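You operate a simulated robot arm through the tools that you are given. There is no shell and no other tool.

You are at the controls of a simulated robot arm. One attempt, no reset.

Task
Clear the full brush, mist the matted grey pad with detangler, comb it through and fluff it up.
Fine: fluff with the blue slicker brush; brush and teal comb back; nine puffs at most; no snags. Set down upright: teal wide comb.

The check looks at the end state, three seconds after you hand in, the way a careful person would. Anything else that was tipped, shoved, dropped, spilled or broken makes it a failure.

Robot
A 6-joint arm with a two-finger parallel gripper, fixed in place. Base frame: the origin is at the foot of the arm, x ahead of it, y to its left, z up; the work surface is at about z = 750. Units: mm, degrees, N and s.
With the tool pointing down near the work surface it reaches from about 300 to 740 mm from the base axis. Its first joint turns from -66.0 to 66.0 degrees. Payload 2.45 kg.
Tool frame: the origin (TCP) lies between the finger pads and is the grasp point; the fingertips stand 24 mm ahead of it; z points along the fingers, y is the line along which they close. Largest opening 68 mm; finger width 17, thickness 10; the body of the gripper, 40 by 70 mm, starts 41 mm behind the TCP.
Orientation is that of the tool frame in the base frame, as a unit quaternion [w, x, y, z]. With the fingers straight down and closing along the base's y, the tool's x points along the base's -x, its y along +y and its z along -z.

Tools
- The arm moves only by the tool nudge_tool. Its argument "plan" is a list of rows, each a list of 7 numbers: the shift along the base's x, y, z in mm, then the turn, a rotation vector about the base's x, y, z in degrees, then the gripper command, from -1 (fully open) to 1 (shut), values between in proportion. In form: [[x, y, z, wx, wy, wz, gripper], ...]. A call has 1 to 20 rows; each row is the pose to reach, as a shift and turn from the pose commanded when the call began. A row lasts 0.2 s, in which the tool goes at most 50 mm and 8.6 degrees; a call with a longer step from one row to the next is refused whole, and so is a gripper value outside its range. A pose out of reach is approached as far as the arm can. The call stops where the force on the tool passes 40 N (or 10 N more than at its start, if that is more) or the arm is blocked; 0.2 s more then pass. The fingers move at their own pace (about 108 mm/s each) and stop on an object; they squeeze with about 21 N. The grip force told is the motor's: it shows also when the fingers shut on nothing. Time passes only in rows, and 0.2 s behind the last, so rows that repeat a pose let the fingers close. The reply holds the time, the measured pose of the TCP, the force on the tool along the base axes, the opening and the grip force, in the units named above and with some noise, with the torque about the TCP (base axes, N m) and any sound that the robot's microphone picked up, and new pictures: "views" is both (left out), scene, wrist or none.
- Cameras (640 x 400 px; columns grow to the right, rows downward): "scene" is fixed at [176.8, 450.7, 1468.3]; the picture's right is [-0.47, -0.88, 0.00], its down [-0.54, 0.29, -0.79] and it looks along [0.70, -0.37, -0.61] (base axes); focal length 288 px, centre (320, 200). "wrist" rides on the gripper at [84, 11, -75] in the tool frame; the picture's right is [-0.13, 0.99, 0.00], its down [-0.60, -0.08, -0.79] and it looks along [-0.79, -0.10, 0.61] (tool axes); focal length 251 px, centre (320, 200). There is no depth. A picture from a camera that has moved, and an enlarged one, comes with that camera's place and axes in the base frame and with its lens. The place of the scene camera against the robot may be out by one fixed shift of up to 25 mm in any direction.
- inspect(camera, box): a new picture of the part [left, top, right, bottom] of that camera's present view, enlarged. It takes no simulated time.
- finish_job(): hands the job in; it is judged then, once.

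Nothing tells you positions but the pictures and the camera data. Unless the task says otherwise, let go and move clear before handing in.

The tools are called after "Call:" as name(argument=value, ...) on one line, values as JSON. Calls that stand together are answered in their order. nudge_tool: Moves the arm, as the interface text tells. Its arguments: {"type":"object","properties":{"plan":{"type":"array"},"views":{"type":"string","enum":["both","scene","wrist","none"]}},"required":["plan"]} The other tools are called the same way: inspect (camera, box) takes an enlarged picture of a part of a camera's view; finish_job () hands the job in.

At the start:

```text
time_s: 0.0
position: [486.4, 125.5, 1270.9]
tcp_rot: [0.0, 0.0, 1.0, 0.0]
wrist_force: [0.4, 0.1, -0.8]
moment: [0.0, 0.0, -0.01]
gripper_width: 68.1
finger_force: 0.1
```

scene: 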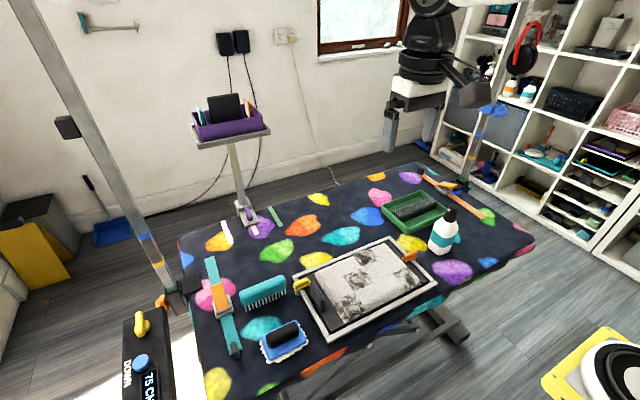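
wrist: 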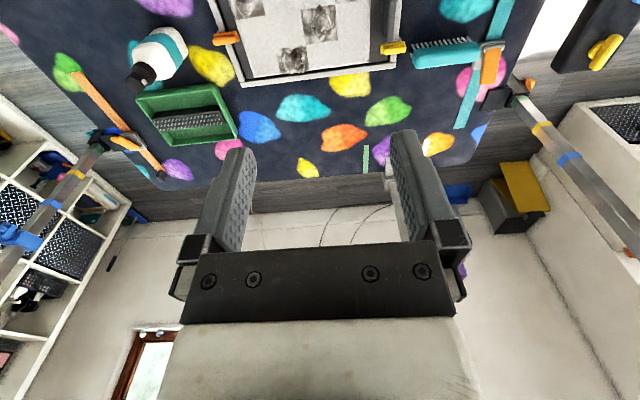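

I see a grooming table with a framed grey pad with matted spots, a white spray bottle, a green tray with a black strip, a teal comb, and a blue slicker brush. I'll look closer at each before moving.

Call:
inspect(camera="scene", box=[280, 230, 460, 345])

Call:
inspect(camera="scene", box=[180, 250, 340, 370])

Call:
inspect(camera="scene", box=[360, 160, 500, 270])

Call:
inspect(camera="wrist", box=[100, 0, 300, 170])

Call:
inspect(camera="wrist", box=[200, 0, 540, 200])

```text
3.48 times, centred on (370, 288) of scene
camera zoom: at [176.8, 450.7, 1468.3], right [-0.47, -0.88, 0.0], down [-0.54, 0.29, -0.79], along [0.7, -0.37, -0.61], focal length 1003 px, centre (146, -104)
```

zoom: 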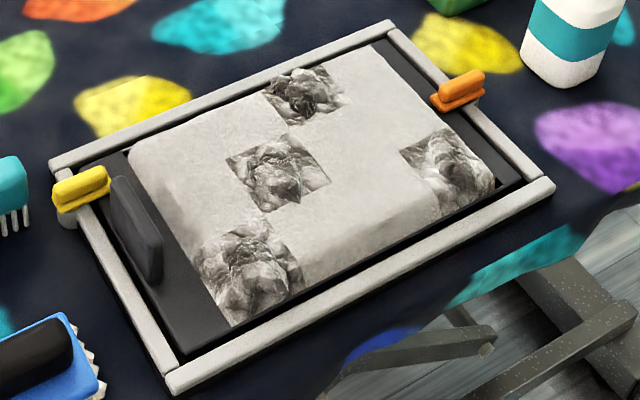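

```text
3.33 times, centred on (260, 310) of scene
camera zoom: at [176.8, 450.7, 1468.3], right [-0.47, -0.88, 0.0], down [-0.54, 0.29, -0.79], along [0.7, -0.37, -0.61], focal length 962 px, centre (520, -167)
```

zoom: 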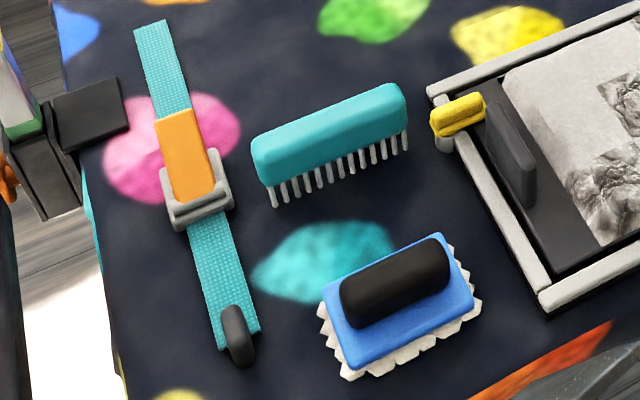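

```text
3.64 times, centred on (430, 215) of scene
camera zoom: at [176.8, 450.7, 1468.3], right [-0.47, -0.88, 0.0], down [-0.54, 0.29, -0.79], along [0.7, -0.37, -0.61], focal length 1049 px, centre (-80, 146)
```

zoom: 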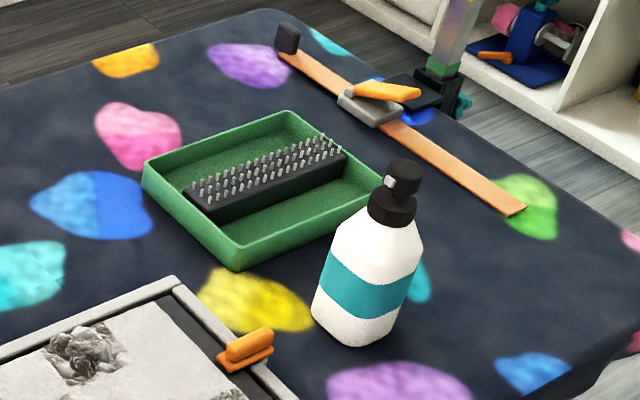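

```text
2.35 times, centred on (200, 85) of wrist
camera zoom: at [402.7, 135.9, 1344.8], right [0.13, 0.99, 0.0], down [0.6, -0.08, 0.79], along [0.79, -0.1, -0.61], focal length 592 px, centre (602, 471)
```

zoom: 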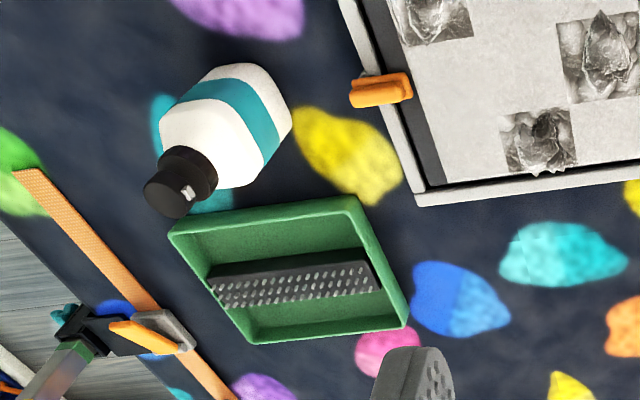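

```text
1.88 times, centred on (370, 100) of wrist
camera zoom: at [402.7, 135.9, 1344.8], right [0.13, 0.99, 0.0], down [0.6, -0.08, 0.79], along [0.79, -0.1, -0.61], focal length 473 px, centre (226, 388)
```

zoom: 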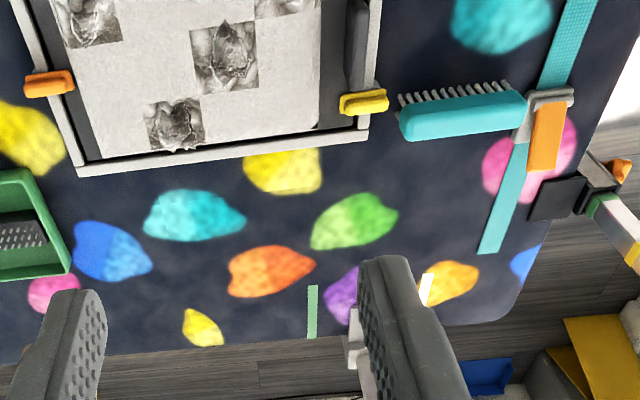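

The pad lies at about x 475–690, y −90–275 with four matted spots; comb near (670, 365), blue brush near (520, 366), bottle near (580, −240), green tray near (755, −260). I'll zoom in harder on each tool before moving.

Call:
inspect(camera="scene", box=[420, 200, 470, 262])

Call:
inspect(camera="scene", box=[376, 180, 452, 240])

Call:
inspect(camera="scene", box=[250, 310, 320, 370])

Call:
inspect(camera="scene", box=[232, 262, 302, 322])

Call:
inspect(camera="wrist", box=[120, 20, 200, 100])

Call:
inspect(camera="scene", box=[100, 270, 260, 400])

Call:
inspect(camera="scene", box=[180, 80, 290, 240])

```text
6.45 times, centred on (445, 231) of scene
camera zoom: at [176.8, 450.7, 1468.3], right [-0.47, -0.88, 0.0], down [-0.54, 0.29, -0.79], along [0.7, -0.37, -0.61], focal length 1861 px, centre (-486, 0)
```

zoom: 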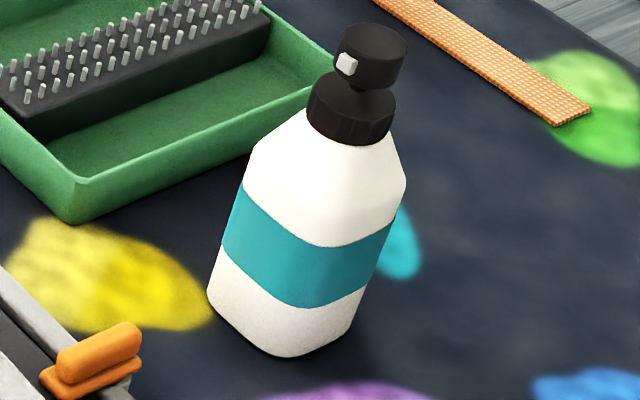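

```text
6.67 times, centred on (414, 210) of scene
camera zoom: at [176.8, 450.7, 1468.3], right [-0.47, -0.88, 0.0], down [-0.54, 0.29, -0.79], along [0.7, -0.37, -0.61], focal length 1923 px, centre (-307, 133)
```

zoom: 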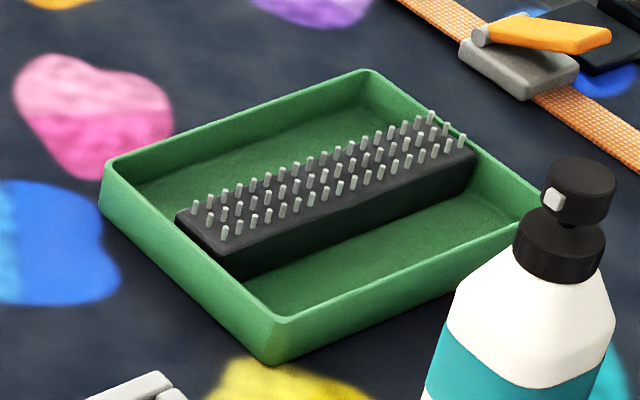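

```text
6.67 times, centred on (285, 340) of scene
camera zoom: at [176.8, 450.7, 1468.3], right [-0.47, -0.88, 0.0], down [-0.54, 0.29, -0.79], along [0.7, -0.37, -0.61], focal length 1923 px, centre (553, -733)
```

zoom: 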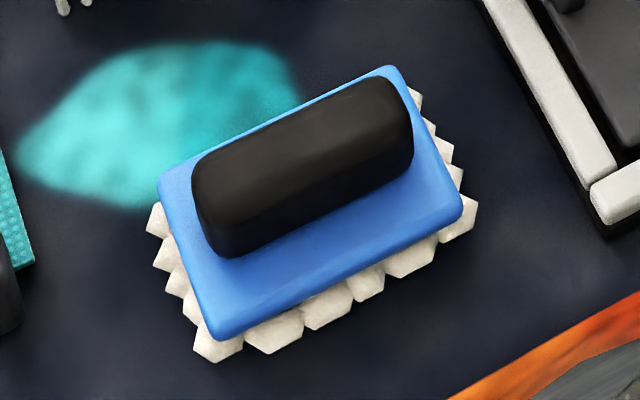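

```text
6.67 times, centred on (267, 292) of scene
camera zoom: at [176.8, 450.7, 1468.3], right [-0.47, -0.88, 0.0], down [-0.54, 0.29, -0.79], along [0.7, -0.37, -0.61], focal length 1923 px, centre (673, -413)
```

zoom: 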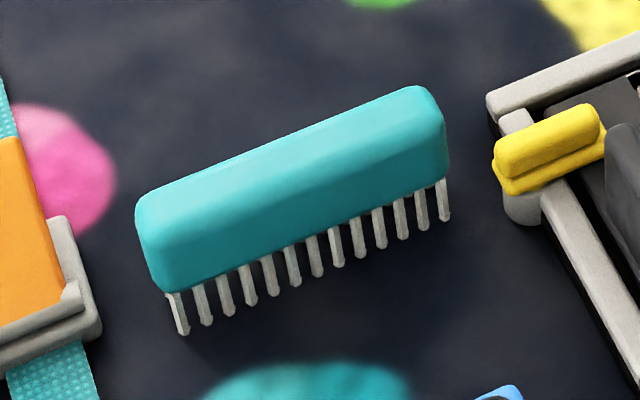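

```text
5.00 times, centred on (160, 60) of wrist
camera zoom: at [402.7, 135.9, 1344.8], right [0.13, 0.99, 0.0], down [0.6, -0.08, 0.79], along [0.79, -0.1, -0.61], focal length 1257 px, centre (1120, 900)
```

zoom: 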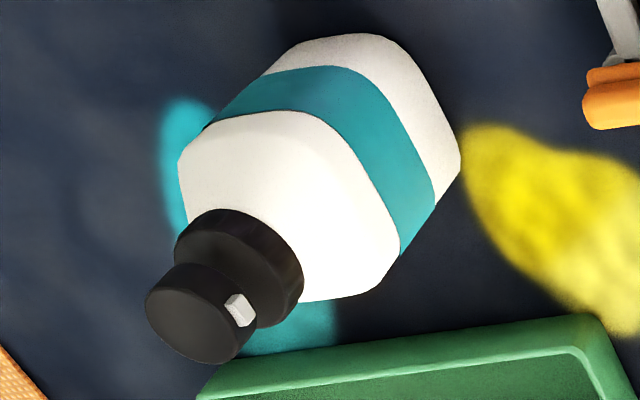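

```text
3.08 times, centred on (180, 335) of scene
camera zoom: at [176.8, 450.7, 1468.3], right [-0.47, -0.88, 0.0], down [-0.54, 0.29, -0.79], along [0.7, -0.37, -0.61], focal length 888 px, centre (751, -215)
```

zoom: 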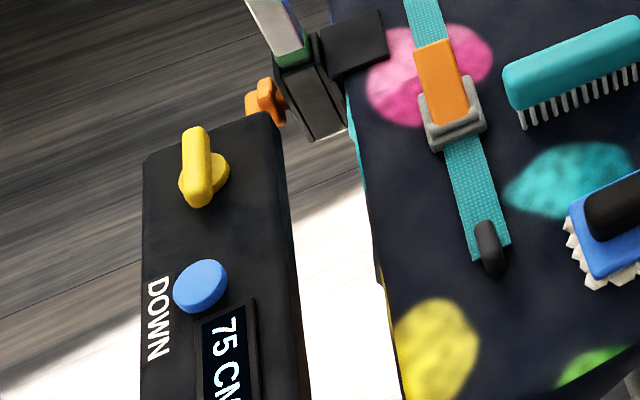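

```text
2.50 times, centred on (235, 160) of scene
camera zoom: at [176.8, 450.7, 1468.3], right [-0.47, -0.88, 0.0], down [-0.54, 0.29, -0.79], along [0.7, -0.37, -0.61], focal length 721 px, centre (532, 300)
```

zoom: 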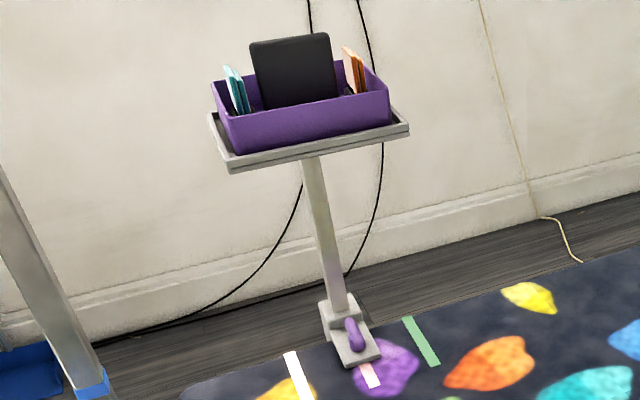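

The bottle has a press-top pump with its nozzle facing the pad; the pin strip in the green tray is the place to rake the hair off the blue brush. I'll go above the brush with the fingers turned to close along x, to see it closer.

Call:
nudge_tool(plan=[[3, 20, -27, 0, 0, -8, -1], [6, 40, -54, 0, 0, -16, -1], [9, 60, -81, 0, 0, -24, -1], [12, 80, -108, 0, 0, -32, -1], [15, 100, -135, 0, 0, -40, -1], [18, 120, -162, 0, 0, -48, -1], [21, 140, -189, 0, 0, -56, -1], [24, 160, -216, 0, 0, -64, -1], [27, 180, -243, 0, 0, -72, -1], [30, 200, -270, 0, 0, -80, -1], [33, 220, -297, 0, 0, -86, -1], [38.6, 240.5, -320, 0, 0, -90, -1]], views="both")

```text
time_s: 2.6
position: [525.6, 366.4, 950.2]
tcp_rot: [0.001, 0.709, 0.706, 0.0]
wrist_force: [0.4, -0.7, 0.2]
moment: [0.04, 0.03, -0.02]
gripper_width: 67.9
finger_force: 0.0
camera wrist: at [536.7, 449.4, 1024.4], right [0.99, -0.13, 0.0], down [-0.08, -0.6, 0.79], along [-0.1, -0.79, -0.61], focal length 251 px, centre (320, 200)
```

scene: 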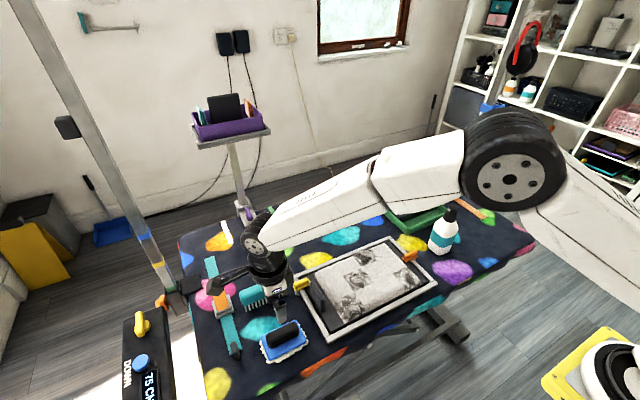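
wrist: 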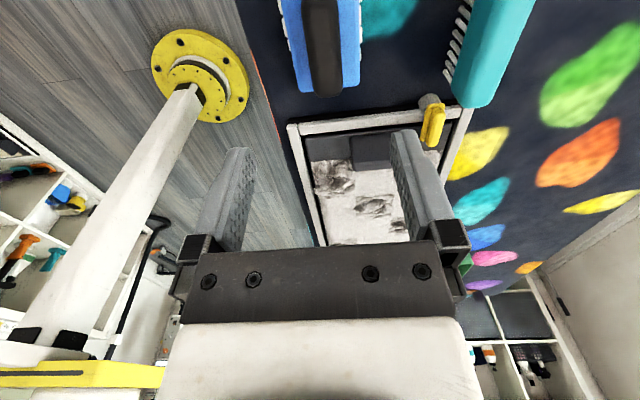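

The brush handle runs along y at about x = 527, roughly 34 mm wide. I'll back off along +y to see the whole brush from the wrist camera before gripping.

Call:
nudge_tool(plan=[[0, 35, 0, 0, 0, 0, -1], [0, 70, 0, 0, 0, 0, -1], [0, 80, 0, 0, 0, 0, -1], [0, 80, 0, 0, 0, 0, -1]], views="wrist")

Call:
inspect(camera="wrist", box=[230, 0, 430, 125])

Call:
inspect(camera="wrist", box=[400, 0, 560, 100])

```text
time_s: 3.6
position: [526.5, 444.8, 951.0]
tcp_rot: [-0.001, 0.707, 0.707, 0.0]
wrist_force: [0.2, 0.0, -0.1]
moment: [0.01, 0.01, -0.02]
gripper_width: 68.2
finger_force: 0.0
camera wrist: at [536.8, 529.0, 1024.5], right [0.99, -0.13, 0.0], down [-0.08, -0.6, 0.79], along [-0.1, -0.79, -0.61], focal length 251 px, centre (320, 200)
```

wrist: 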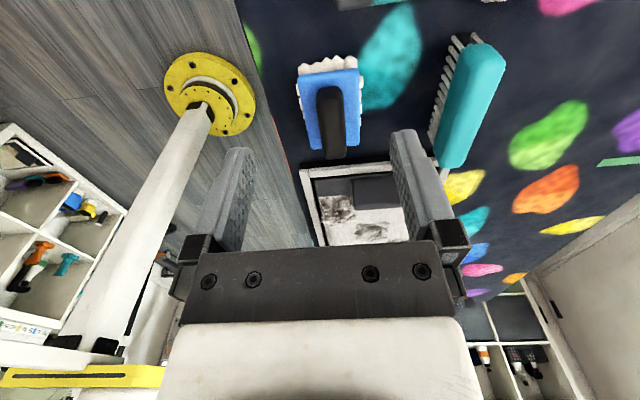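

```text
3.20 times, centred on (330, 62) of wrist
camera zoom: at [536.8, 529.0, 1024.5], right [0.99, -0.13, 0.0], down [-0.08, -0.6, 0.79], along [-0.1, -0.79, -0.61], focal length 805 px, centre (288, 640)
```

zoom: 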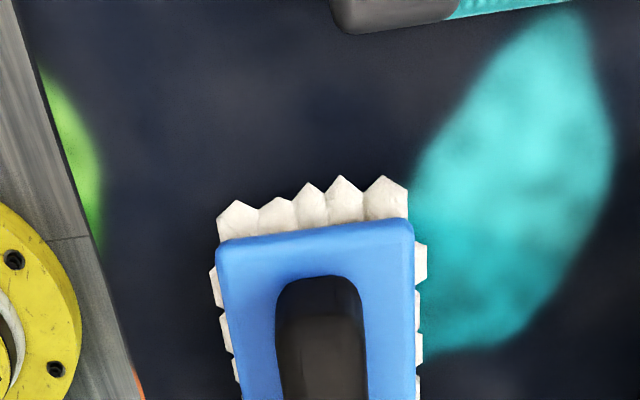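

```text
4.00 times, centred on (480, 50) of wrist
camera zoom: at [536.8, 529.0, 1024.5], right [0.99, -0.13, 0.0], down [-0.08, -0.6, 0.79], along [-0.1, -0.79, -0.61], focal length 1006 px, centre (-320, 800)
```

zoom: 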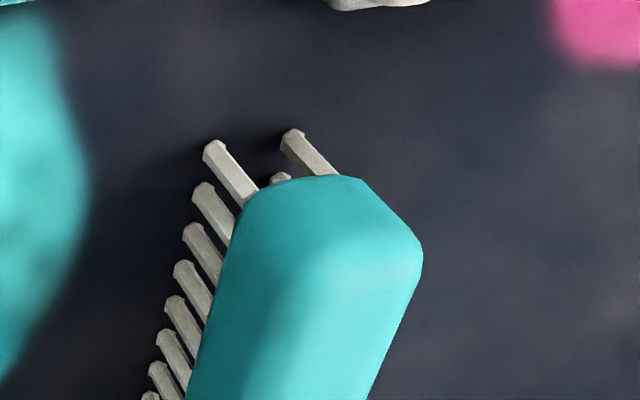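

The brush is centred near (529, 359), blue top at z≈777 and handle top at z≈812. Before gripping I'll check how far the arm reaches over the green tray, because that decides how I hold the brush.

Call:
nudge_tool(plan=[[10, -45, 20, 0, 0, 0, -1], [25, -90, 40, 0, 0, 0, -1], [40, -135, 50, 0, 0, 0, -1], [55, -180, 50, 0, 0, 0, -1], [70, -225, 50, 0, 0, 0, -1], [85, -270, 50, 0, 0, 0, -1], [100, -315, 50, 0, 0, 0, -1], [115, -360, 50, 0, 0, 0, -1], [130, -405, 50, 0, 0, 0, -1], [145, -450, 50, 0, 0, 0, -1], [160, -495, 50, 0, 0, 0, -1], [175, -540, 50, 0, 0, 0, -1], [190, -585, 50, 0, 0, 0, -1], [205, -630, 50, 0, 0, 0, -1], [220, -675, 50, 0, 0, 0, -1], [223.5, -700, 50, 0, 0, 0, -1], [223.5, -700, 50, 0, 0, 0, -1]], views="both")

```text
refused: row 1 steps farther than a row can; nothing moved
```

That first step was slightly too long, so nothing moved. I'm sending the same reach test over the tray again with shorter steps.

Call:
nudge_tool(plan=[[10, -40, 20, 0, 0, 0, -1], [25, -80, 40, 0, 0, 0, -1], [40, -125, 50, 0, 0, 0, -1], [55, -170, 50, 0, 0, 0, -1], [70, -215, 50, 0, 0, 0, -1], [85, -260, 50, 0, 0, 0, -1], [100, -305, 50, 0, 0, 0, -1], [115, -350, 50, 0, 0, 0, -1], [130, -395, 50, 0, 0, 0, -1], [145, -440, 50, 0, 0, 0, -1], [160, -485, 50, 0, 0, 0, -1], [175, -530, 50, 0, 0, 0, -1], [190, -575, 50, 0, 0, 0, -1], [205, -620, 50, 0, 0, 0, -1], [220, -660, 50, 0, 0, 0, -1], [223.5, -700, 50, 0, 0, 0, -1], [223.5, -700, 50, 0, 0, 0, -1]], views="both")

```text
time_s: 7.2
position: [728.1, -236.1, 999.1]
tcp_rot: [0.001, 0.707, 0.707, 0.001]
wrist_force: [-0.8, 0.2, -0.1]
moment: [0.02, -0.01, -0.01]
gripper_width: 67.8
finger_force: 0.1
out of reach, approached as far as the arm can: row 15, 16, 17
camera wrist: at [739.4, -152.3, 1073.8], right [0.99, -0.13, 0.0], down [-0.08, -0.6, 0.79], along [-0.1, -0.79, -0.61], focal length 251 px, centre (320, 200)
```

scene: 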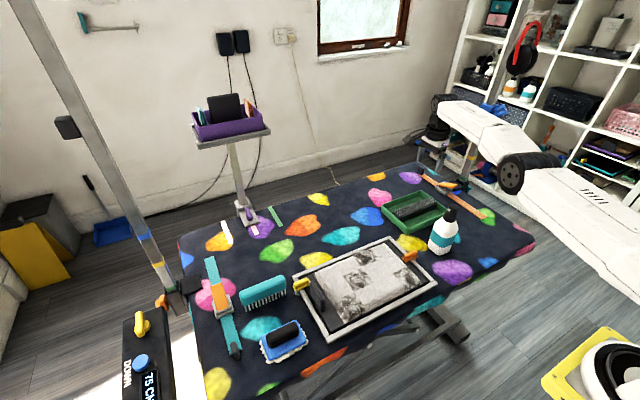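
wrist: 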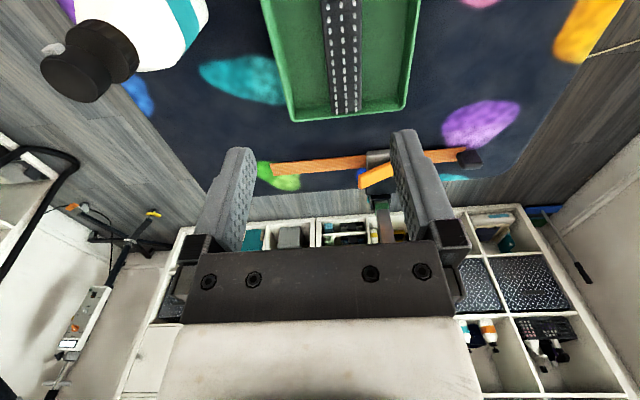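

A vertical tool stops at about 765 mm radius and the pin strip (x≈750, y −185…−345) lies beyond that, so I need an outward tilt with the handle along x. I'll test the yaw first, in free air.

Call:
nudge_tool(plan=[[-10, 5, 0, 0, 0, -8, -1], [-20, 10, 0, 0, 0, -16, -1], [-30, 15, 0, 0, 0, -24, -1], [-40, 20, 0, 0, 0, -32, -1], [-50, 25, 0, 0, 0, -40, -1], [-60, 25, 0, 0, 0, -48, -1], [-60, 25, 0, 0, 0, -56, -1], [-60, 25, 0, 0, 0, -64, -1], [-60, 25, 0, 0, 0, -72, -1], [-60, 25, 0, 0, 0, -80, -1], [-60, 25, 0, 0, 0, -86, -1], [-60, 25, 0, 0, 0, -90, -1]], views="none")

```text
time_s: 9.8
position: [668.2, -212.9, 1000.0]
tcp_rot: [0.0, 1.0, 0.0, 0.0]
wrist_force: [-0.2, 0.4, 0.4]
moment: [-0.01, -0.02, -0.03]
gripper_width: 68.2
finger_force: 0.1
```

Yaw works. Now I'll test the outward tilt over the pin strip, still well above it.

Call:
nudge_tool(plan=[[15, -10, -10, 0, -8, 0, -1], [30, -20, -25, 0, -16, 0, -1], [50, -35, -45, 0, -23, 0, -1], [70, -45, -70, 0, -25, 0, -1], [82, -53, -85, 0, -25, 0, -1], [82, -53, -85, 0, -25, 0, -1]], views="both")

```text
time_s: 11.2
position: [749.0, -266.9, 915.5]
tcp_rot: [0.0, 0.976, 0.0, 0.217]
wrist_force: [-0.3, 0.2, 0.1]
moment: [0.03, -0.01, 0.0]
gripper_width: 67.9
finger_force: 0.1
camera wrist: at [793.5, -277.7, 1017.8], right [-0.12, -0.99, -0.05], down [-0.88, 0.08, 0.46], along [-0.46, 0.1, -0.88], focal length 251 px, centre (320, 200)
```

scene: 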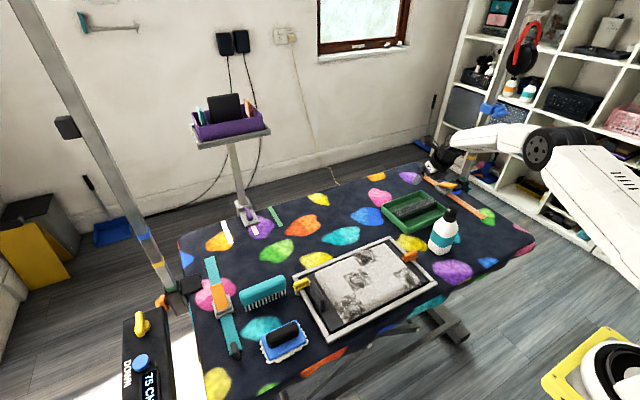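
wrist: 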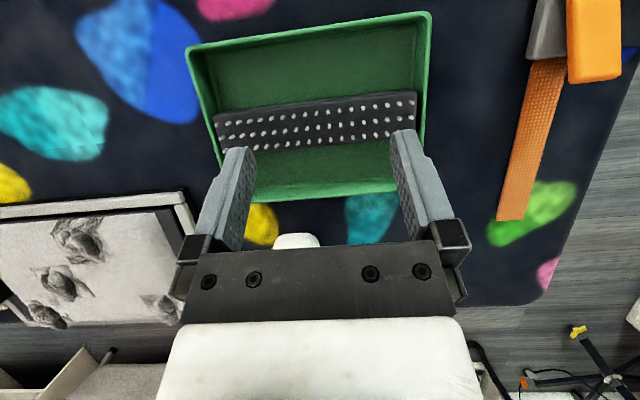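

The 25° outward tilt reaches over the strip (pins at x≈750, y −172…−338). I'll go back to the brush with the same tilt turned by 90°, so the brush ends up level with its handle along x when I return here.

Call:
nudge_tool(plan=[[0, 0, 45, 0, 0, 0, -1], [-10, 20, 85, 0, 0, 0, -1], [-25, 63, 85, 0, 0, 6.5, -1], [-40, 106, 85, 0, 0, 13, -1], [-55, 150, 85, 0, 0, 19.5, -1], [-70, 193, 85, 0, 0, 26, -1], [-85, 236, 85, 0, 0, 32.5, -1], [-100, 280, 85, 0, 0, 39, -1], [-115, 323, 85, 0, 0, 45.5, -1], [-130, 366, 85, 0, 0, 52, -1], [-145, 409, 85, 0, 0, 58.5, -1], [-160, 453, 85, 0, 0, 65, -1], [-175, 496, 85, 0, 0, 71.5, -1], [-190, 539, 85, 0, 0, 78, -1], [-205, 583, 85, 0, 0, 84.5, -1], [-220, 626, 85, 0, 0, 90, -1], [-220, 626, 40, 0, 0, 90, -1], [-220, 626, 0, 0, 0, 90, -1], [-220, 626, 0, 0, 0, 90, -1]], views="both")

```text
time_s: 15.2
position: [530.5, 361.1, 914.1]
tcp_rot: [-0.153, 0.691, 0.69, 0.153]
wrist_force: [0.4, -0.4, -0.2]
moment: [0.01, 0.05, 0.0]
gripper_width: 68.3
finger_force: 0.0
camera wrist: at [542.3, 405.7, 1016.4], right [0.99, -0.12, -0.05], down [-0.08, -0.88, 0.46], along [-0.1, -0.46, -0.88], focal length 251 px, centre (320, 200)
```

scene: 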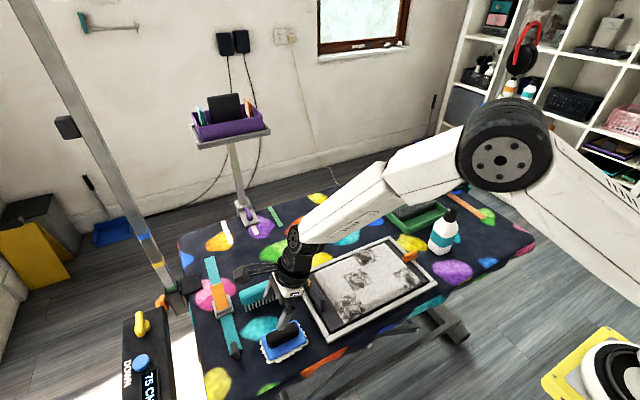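
wrist: 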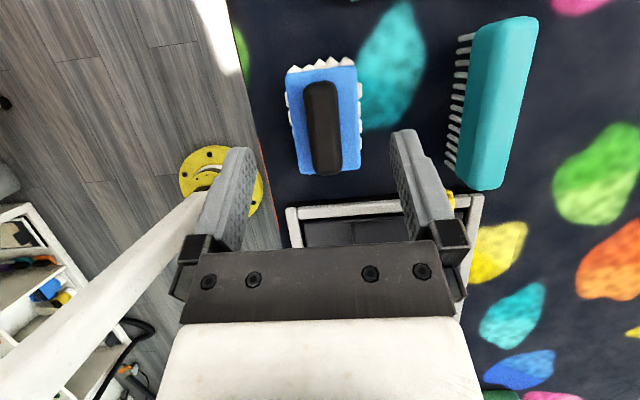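

From this overhead view the brush centre is at (529, 360) with nearly no yaw. I'll descend to about z = 808 with the fingers open and check the force before closing.

Call:
nudge_tool(plan=[[0, 0, -35, 0, 0, 0, -1], [0, 0, -65, 0, 0, 0, -1], [0, 0, -85, 0, 0, 0, -1], [0, 0, -95, 0, 0, 0, -1], [0, 0, -101, 0, 0, 0, -1], [0, 0, -106, 0, 0, 0, -1], [0, 0, -106, 0, 0, 0, -1]], views="both")

Call:
inspect(camera="scene", box=[230, 270, 340, 370])

```text
time_s: 16.8
position: [530.1, 358.8, 807.9]
tcp_rot: [-0.152, 0.69, 0.69, 0.153]
wrist_force: [0.2, 0.1, 0.9]
moment: [0.04, -0.03, 0.0]
gripper_width: 67.9
finger_force: 0.0
camera wrist: at [541.3, 404.0, 910.6], right [0.99, -0.12, -0.05], down [-0.08, -0.88, 0.46], along [-0.1, -0.46, -0.88], focal length 251 px, centre (320, 200)
```

scene: 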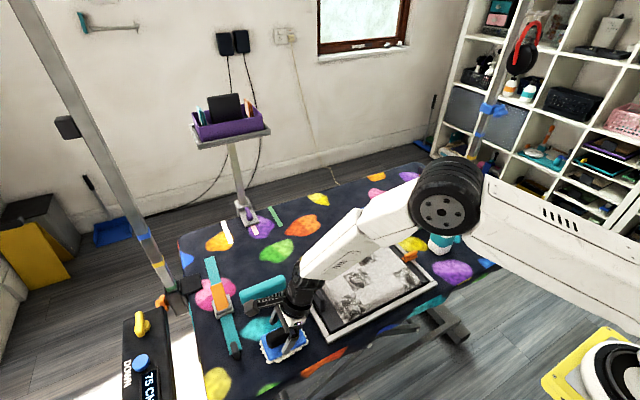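
wrist: 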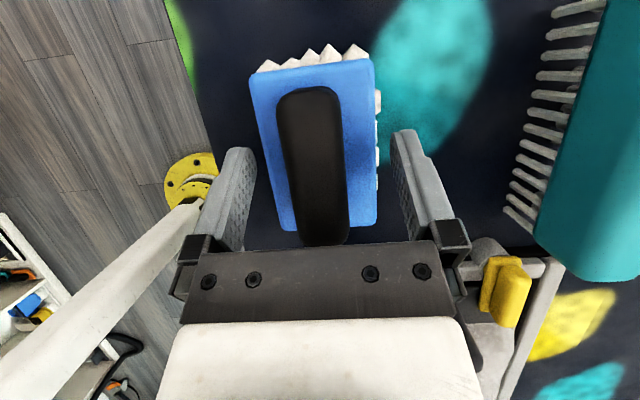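

```text
4.00 times, centred on (285, 320) of scene
camera zoom: at [176.8, 450.7, 1468.3], right [-0.47, -0.88, 0.0], down [-0.54, 0.29, -0.79], along [0.7, -0.37, -0.61], focal length 1154 px, centre (460, -280)
```

zoom: 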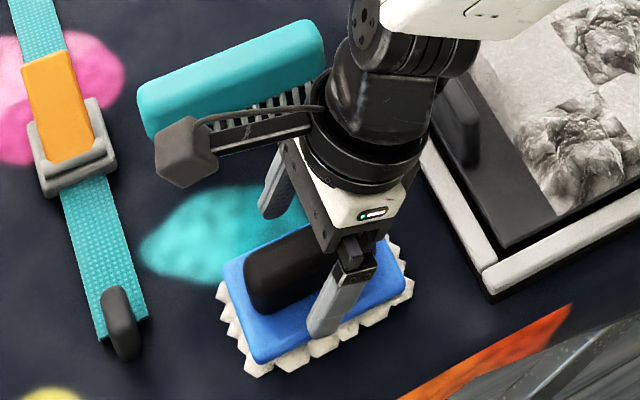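

The open fingers straddle the handle with no contact yet. Now I'll close on the handle.

Call:
nudge_tool(plan=[[0, 0, 0, 0, 0, 0, 0], [0, 0, 0, 0, 0, 0, 1], [0, 0, 0, 0, 0, 0, 1], [0, 0, 0, 0, 0, 0, 1]], views="wrist")

```text
time_s: 17.8
position: [530.2, 360.7, 808.5]
tcp_rot: [-0.153, 0.69, 0.69, 0.153]
wrist_force: [0.4, 0.5, -0.5]
moment: [0.0, -0.02, -0.02]
gripper_width: 27.7
finger_force: 20.9
camera wrist: at [541.2, 403.9, 910.6], right [0.99, -0.12, -0.05], down [-0.08, -0.88, 0.46], along [-0.1, -0.46, -0.88], focal length 251 px, centre (320, 200)
```

wrist: 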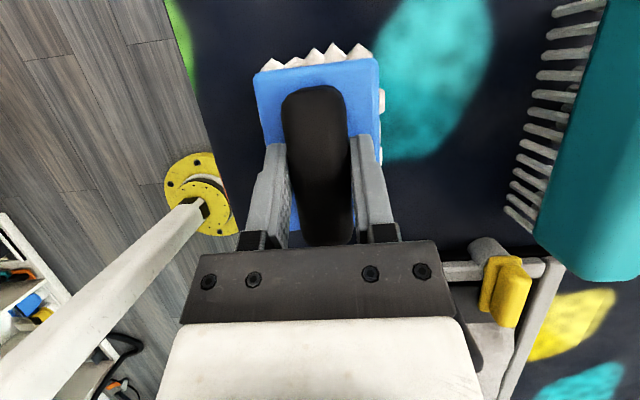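

The handle is held at 27.7 mm width. I'll lift, carry the brush over to the tray while yawing it by −90°, and stop above the strip.

Call:
nudge_tool(plan=[[0, 0, 20, 0, 0, 0, 1], [0, 0, 60, 0, 0, 0, 1], [0, 0, 105, 0, 0, 0, 1], [0, -20, 145, 0, 0, 0, 1], [12, -60, 150, 0, 0, -6.5, 1], [27, -105, 150, 0, 0, -13, 1], [42, -150, 150, 0, 0, -19.5, 1], [57, -194, 150, 0, 0, -26, 1], [72, -238, 150, 0, 0, -32.5, 1], [87, -282, 150, 0, 0, -39, 1], [102, -326, 150, 0, 0, -45.5, 1], [117, -370, 150, 0, 0, -52, 1], [132, -414, 150, 0, 0, -58.5, 1], [147, -458, 150, 0, 0, -65, 1], [162, -502, 150, 0, 0, -71.5, 1], [177, -546, 150, 0, 0, -78, 1], [190, -575, 150, 0, 0, -84, 1], [200, -595, 150, 0, 0, -90, 1], [200, -595, 150, 0, 0, -90, 1]], views="both")

```text
time_s: 21.8
position: [728.9, -233.1, 958.8]
tcp_rot: [0.0, 0.976, -0.001, 0.217]
wrist_force: [0.2, 0.2, -0.8]
moment: [-0.01, -0.01, 0.02]
gripper_width: 27.6
finger_force: 21.1
camera wrist: at [773.2, -245.4, 1061.6], right [-0.12, -0.99, -0.05], down [-0.88, 0.08, 0.46], along [-0.46, 0.1, -0.88], focal length 251 px, centre (320, 200)
```

scene: 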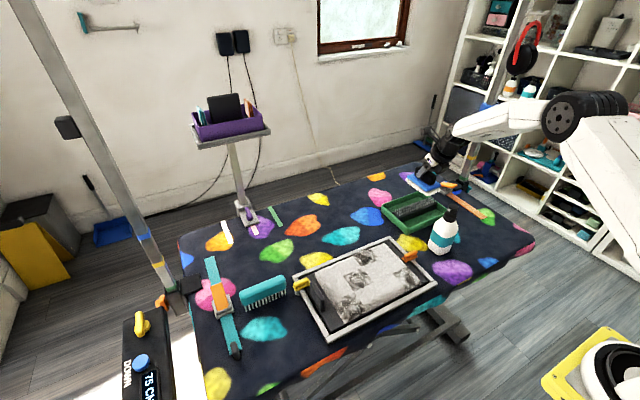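
wrist: 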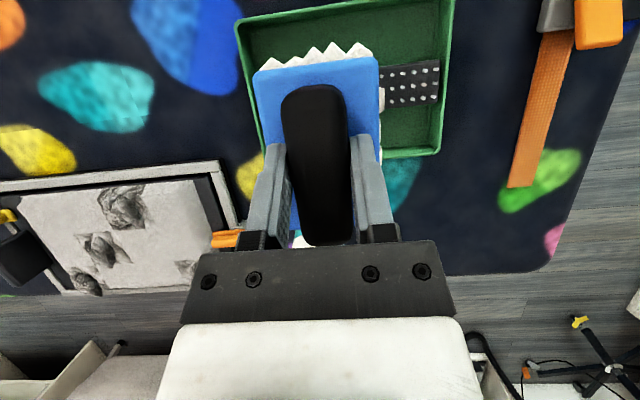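

The brush is held level above the tray. I'll zoom in on the pins and the rim to work out their heights before lowering.

Call:
inspect(camera="wrist", box=[360, 20, 460, 170])

Call:
inspect(camera="scene", box=[370, 130, 490, 240])

Call:
inspect(camera="scene", box=[395, 160, 455, 205])

```text
2.67 times, centred on (410, 95) of wrist
camera zoom: at [773.2, -245.4, 1061.6], right [-0.12, -0.99, -0.05], down [-0.88, 0.08, 0.46], along [-0.46, 0.1, -0.88], focal length 670 px, centre (80, 480)
```

zoom: 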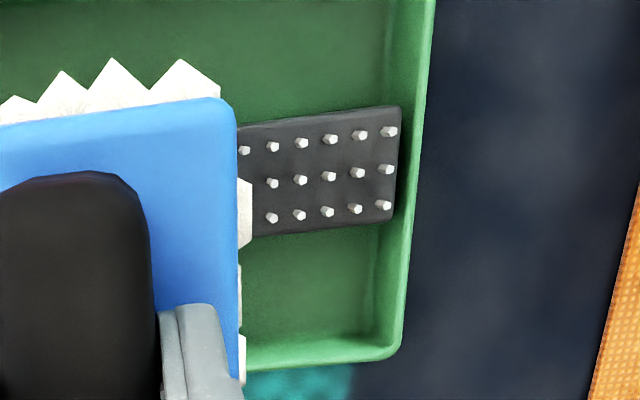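

```text
3.64 times, centred on (430, 185) of scene
camera zoom: at [176.8, 450.7, 1468.3], right [-0.47, -0.88, 0.0], down [-0.54, 0.29, -0.79], along [0.7, -0.37, -0.61], focal length 1049 px, centre (-80, 254)
```

zoom: 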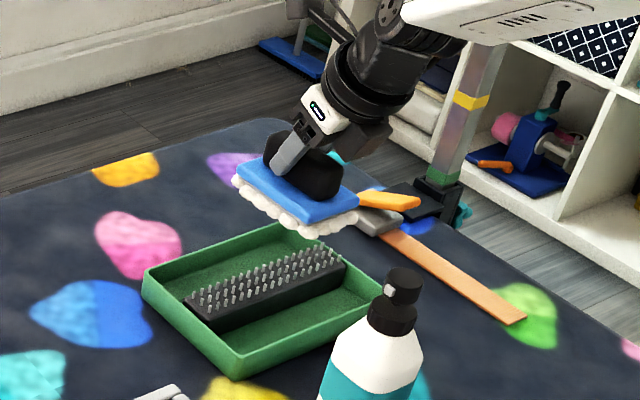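

```text
8.89 times, centred on (425, 182) of scene
camera zoom: at [176.8, 450.7, 1468.3], right [-0.47, -0.88, 0.0], down [-0.54, 0.29, -0.79], along [0.7, -0.37, -0.61], focal length 2564 px, centre (-613, 356)
```

zoom: 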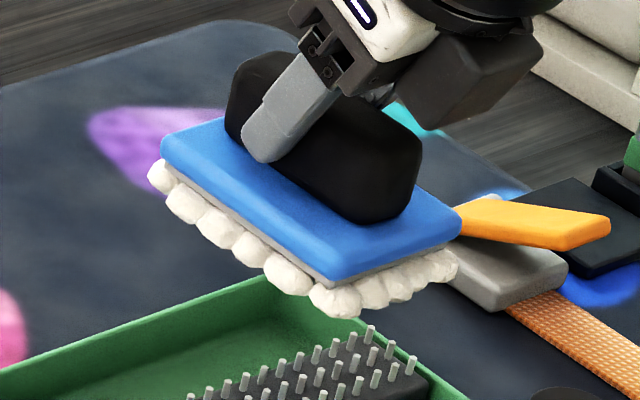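

The pin strip ends near y = −338 and the brush appears level. I'll move out to x≈790 over the far side of the strip and lower in small steps, watching for first contact.

Call:
nudge_tool(plan=[[30, 0, -30, 0, 0, 0, 1], [55, 0, -60, 0, 0, 0, 1], [61, 0, -90, 0, 0, 0, 1], [61, 0, -98, 0, 0, 0, 1], [61, 0, -98, 0, 0, 0, 1]], views="both")

Call:
inspect(camera="scene", box=[385, 160, 455, 220])

```text
time_s: 23.0
position: [787.7, -234.2, 860.9]
tcp_rot: [0.001, 0.976, -0.001, 0.216]
wrist_force: [0.1, 0.2, -1.4]
moment: [0.02, 0.02, 0.0]
gripper_width: 27.7
finger_force: 21.0
camera wrist: at [833.0, -244.8, 963.1], right [-0.12, -0.99, -0.05], down [-0.88, 0.08, 0.46], along [-0.46, 0.1, -0.88], focal length 251 px, centre (320, 200)
```

scene: 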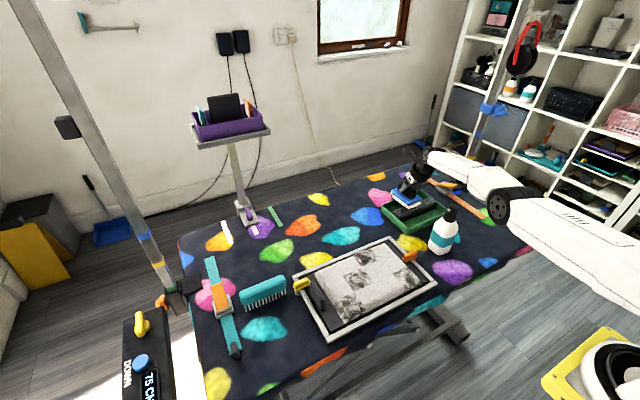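
wrist: 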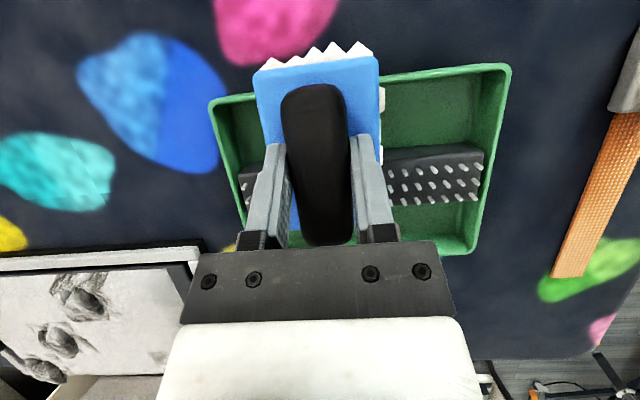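

```text
6.67 times, centred on (420, 190) of scene
camera zoom: at [176.8, 450.7, 1468.3], right [-0.47, -0.88, 0.0], down [-0.54, 0.29, -0.79], along [0.7, -0.37, -0.61], focal length 1923 px, centre (-347, 267)
```

zoom: 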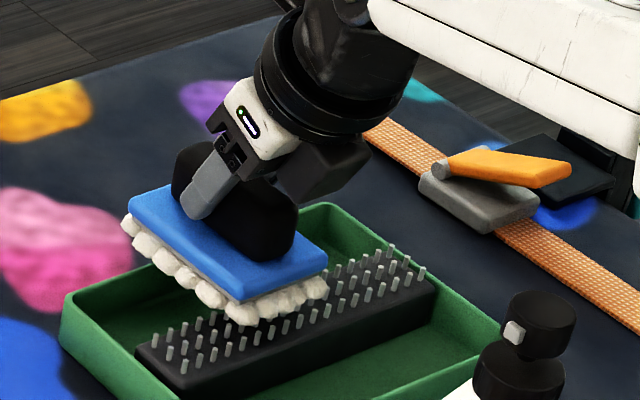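

The brush is over the far half of the strip at z = 861. I'll lower it a few millimetres at a time until I feel the pins.

Call:
nudge_tool(plan=[[0, 0, -3, 0, 0, 0, 1], [0, 0, -6, 0, 0, 0, 1], [0, 0, -9, 0, 0, 0, 1], [0, 0, -9, 0, 0, 0, 1]], views="none")

Call:
inspect(camera="scene", box=[395, 180, 445, 215])

Call:
inspect(camera="wrist", box=[360, 60, 520, 260])

```text
time_s: 24.0
position: [785.3, -233.4, 854.2]
tcp_rot: [0.001, 0.976, 0.0, 0.217]
wrist_force: [-0.8, 0.5, 2.9]
moment: [0.17, 0.11, 0.0]
gripper_width: 27.5
finger_force: 20.9
out of reach, approached as far as the arm can: row 1, 2, 3, 4
```

```text
11.43 times, centred on (420, 198) of scene
camera zoom: at [176.7, 450.8, 1468.3], right [-0.47, -0.88, 0.0], down [-0.54, 0.29, -0.79], along [0.7, -0.37, -0.61], focal length 3297 px, centre (-823, 229)
```

zoom: 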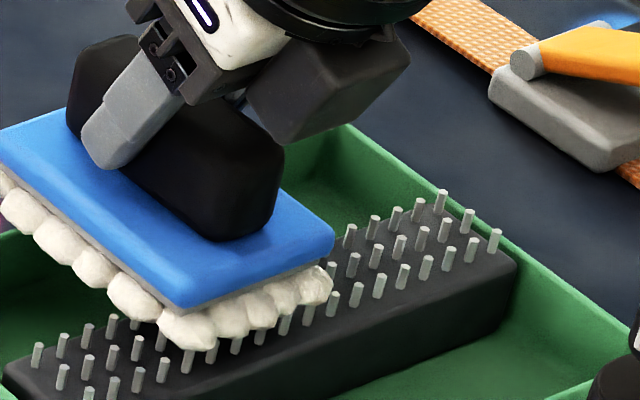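

```text
2.00 times, centred on (440, 160) of wrist
camera zoom: at [830.4, -244.9, 956.3], right [-0.12, -0.99, -0.05], down [-0.88, 0.08, 0.46], along [-0.45, 0.1, -0.89], focal length 503 px, centre (80, 280)
```

zoom: 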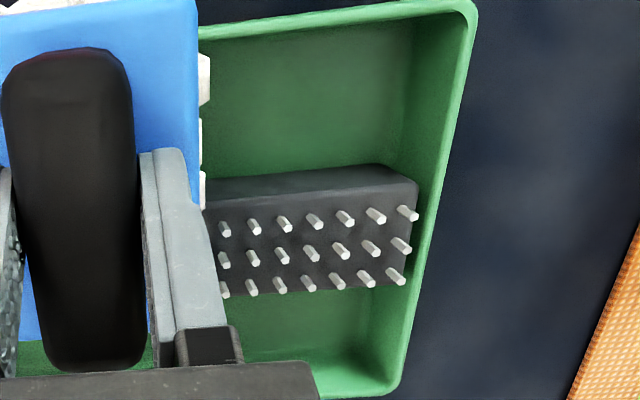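

Light contact (about 3 N, on the strip side) shows at z≈854, where the reach also runs out. I'll come in slightly to x≈775, press a few mm deeper and pull the brush toward the base across the pins.

Call:
nudge_tool(plan=[[-8, 0, 0, 0, 0, 0, 1], [-12, 0, -3, 0, 0, 0, 1], [-12, 0, -5, 0, 0, 0, 1], [-12, 0, -5, 0, 0, 0, 1]], views="none")

```text
time_s: 25.0
position: [774.8, -234.4, 849.9]
tcp_rot: [0.001, 0.976, 0.0, 0.218]
wrist_force: [4.7, 2.0, 16.6]
moment: [0.1, -0.17, -0.03]
gripper_width: 27.7
finger_force: 20.5
```

Contact is 17 N at z = 850. Now a slow pull toward −x across the pins.

Call:
nudge_tool(plan=[[-8, 0, 0, 0, 0, 0, 1], [-16, 0, 0, 0, 0, 0, 1], [-24, 0, 0, 0, 0, 0, 1], [-32, 0, 0, 0, 0, 0, 1], [-40, 0, 0, 0, 0, 0, 1], [-48, 0, 0, 0, 0, 0, 1], [-56, 0, 0, 0, 0, 0, 1], [-64, 0, 0, 0, 0, 0, 1]], views="both")

Call:
inspect(camera="scene", box=[385, 175, 455, 230])

```text
time_s: 26.8
position: [709.3, -232.8, 847.9]
tcp_rot: [0.0, 0.976, -0.001, 0.217]
wrist_force: [4.7, -0.1, 13.2]
moment: [-0.01, -0.5, -0.05]
gripper_width: 27.7
finger_force: 21.3
camera wrist: at [753.8, -244.1, 951.1], right [-0.12, -0.99, -0.05], down [-0.88, 0.08, 0.46], along [-0.45, 0.1, -0.88], focal length 251 px, centre (320, 200)
```

scene: 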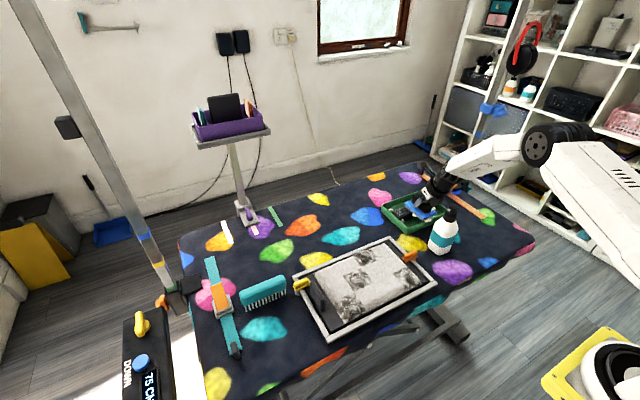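
wrist: 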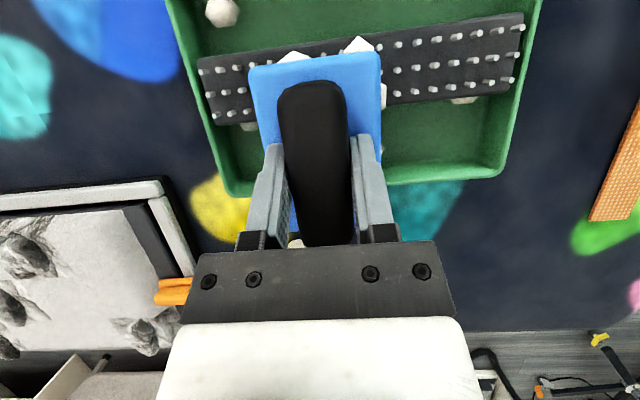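

```text
7.27 times, centred on (420, 202) of scene
camera zoom: at [176.6, 450.8, 1468.3], right [-0.47, -0.88, 0.0], down [-0.54, 0.29, -0.79], along [0.7, -0.37, -0.61], focal length 2098 px, centre (-407, 182)
```

zoom: 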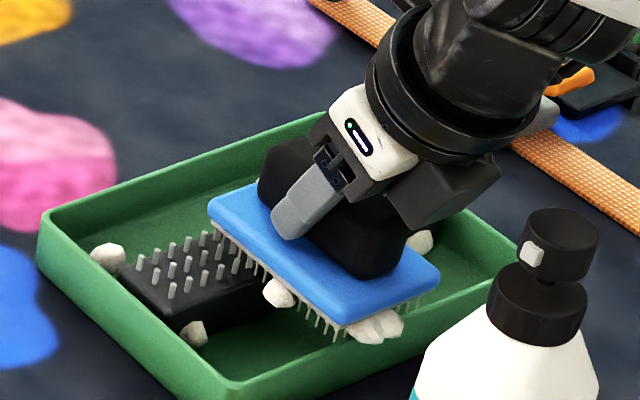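

Hair tufts are coming off and dropping into the tray; the bristles now show. A few tufts remain at the brush ends. I'll lift straight up over the tray and look at the brush.

Call:
nudge_tool(plan=[[10, 0, 3, 0, 0, 0, 1], [30, 0, 20, 0, 0, 0, 1], [45, 0, 40, 0, 0, 0, 1], [45, 0, 50, 0, 0, 0, 1], [45, 0, 50, 0, 0, 0, 1]], views="both")

Call:
inspect(camera="scene", box=[385, 155, 455, 230])

Call:
inspect(camera="wrist", box=[160, 0, 560, 250])

```text
time_s: 28.0
position: [754.2, -233.6, 897.1]
tcp_rot: [0.0, 0.977, 0.001, 0.215]
wrist_force: [-0.4, 0.7, -0.9]
moment: [0.01, 0.04, -0.01]
gripper_width: 27.5
finger_force: 21.1
camera wrist: at [799.1, -243.8, 999.4], right [-0.12, -0.99, -0.05], down [-0.88, 0.08, 0.46], along [-0.46, 0.1, -0.88], focal length 251 px, centre (320, 200)
```

scene: 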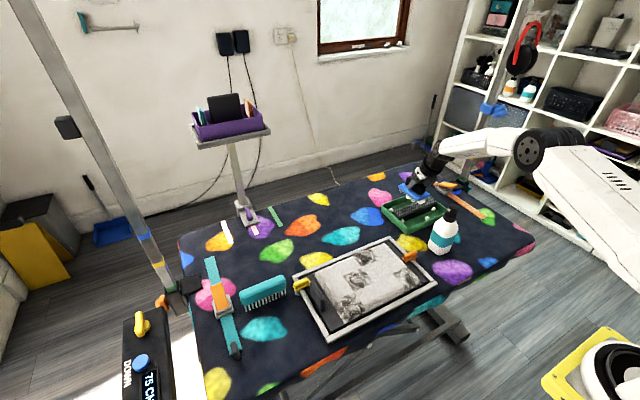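
wrist: 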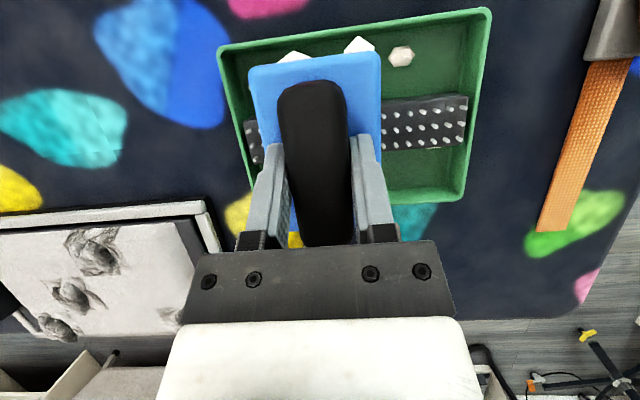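

```text
5.33 times, centred on (420, 192) of scene
camera zoom: at [176.8, 450.7, 1468.3], right [-0.47, -0.88, 0.0], down [-0.54, 0.29, -0.79], along [0.7, -0.37, -0.61], focal length 1538 px, centre (-213, 240)
```

zoom: 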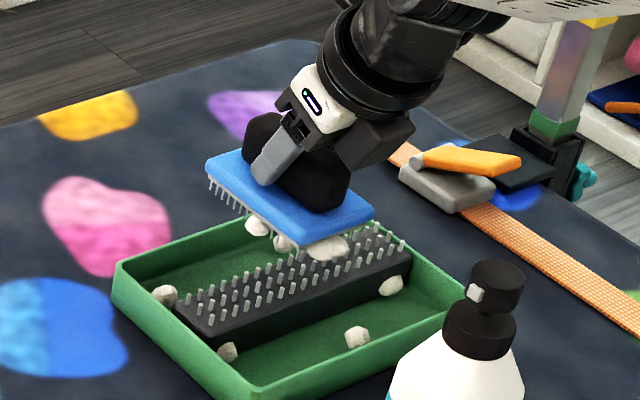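

```text
1.60 times, centred on (360, 125) of wrist
camera zoom: at [799.1, -243.8, 999.4], right [-0.12, -0.99, -0.05], down [-0.88, 0.08, 0.46], along [-0.46, 0.1, -0.88], focal length 402 px, centre (256, 320)
```

zoom: 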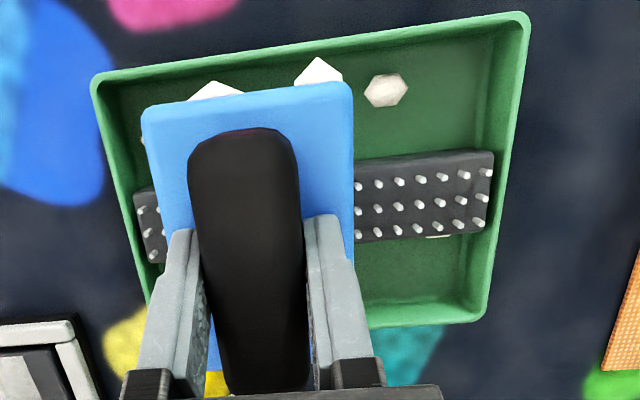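

Most hair is off; a clump remains at the near (−x) end and two tufts at the far (+x) end. I'll do the near end first: out to x≈786 with smaller |y| for reach, lower, and pull in again.

Call:
nudge_tool(plan=[[20, 15, -15, 0, 0, 0, 1], [34, 28, -32, 0, 0, 0, 1], [34, 28, -40, 0, 0, 0, 1], [34, 28, -45, 0, 0, 0, 1], [34, 28, -48, 0, 0, 0, 1], [34, 28, -48, 0, 0, 0, 1]], views="none")

```text
time_s: 29.4
position: [789.7, -205.8, 850.7]
tcp_rot: [0.0, 0.976, 0.0, 0.217]
wrist_force: [-0.8, 0.5, -1.8]
moment: [-0.03, -0.02, 0.02]
gripper_width: 27.8
finger_force: 20.7
```

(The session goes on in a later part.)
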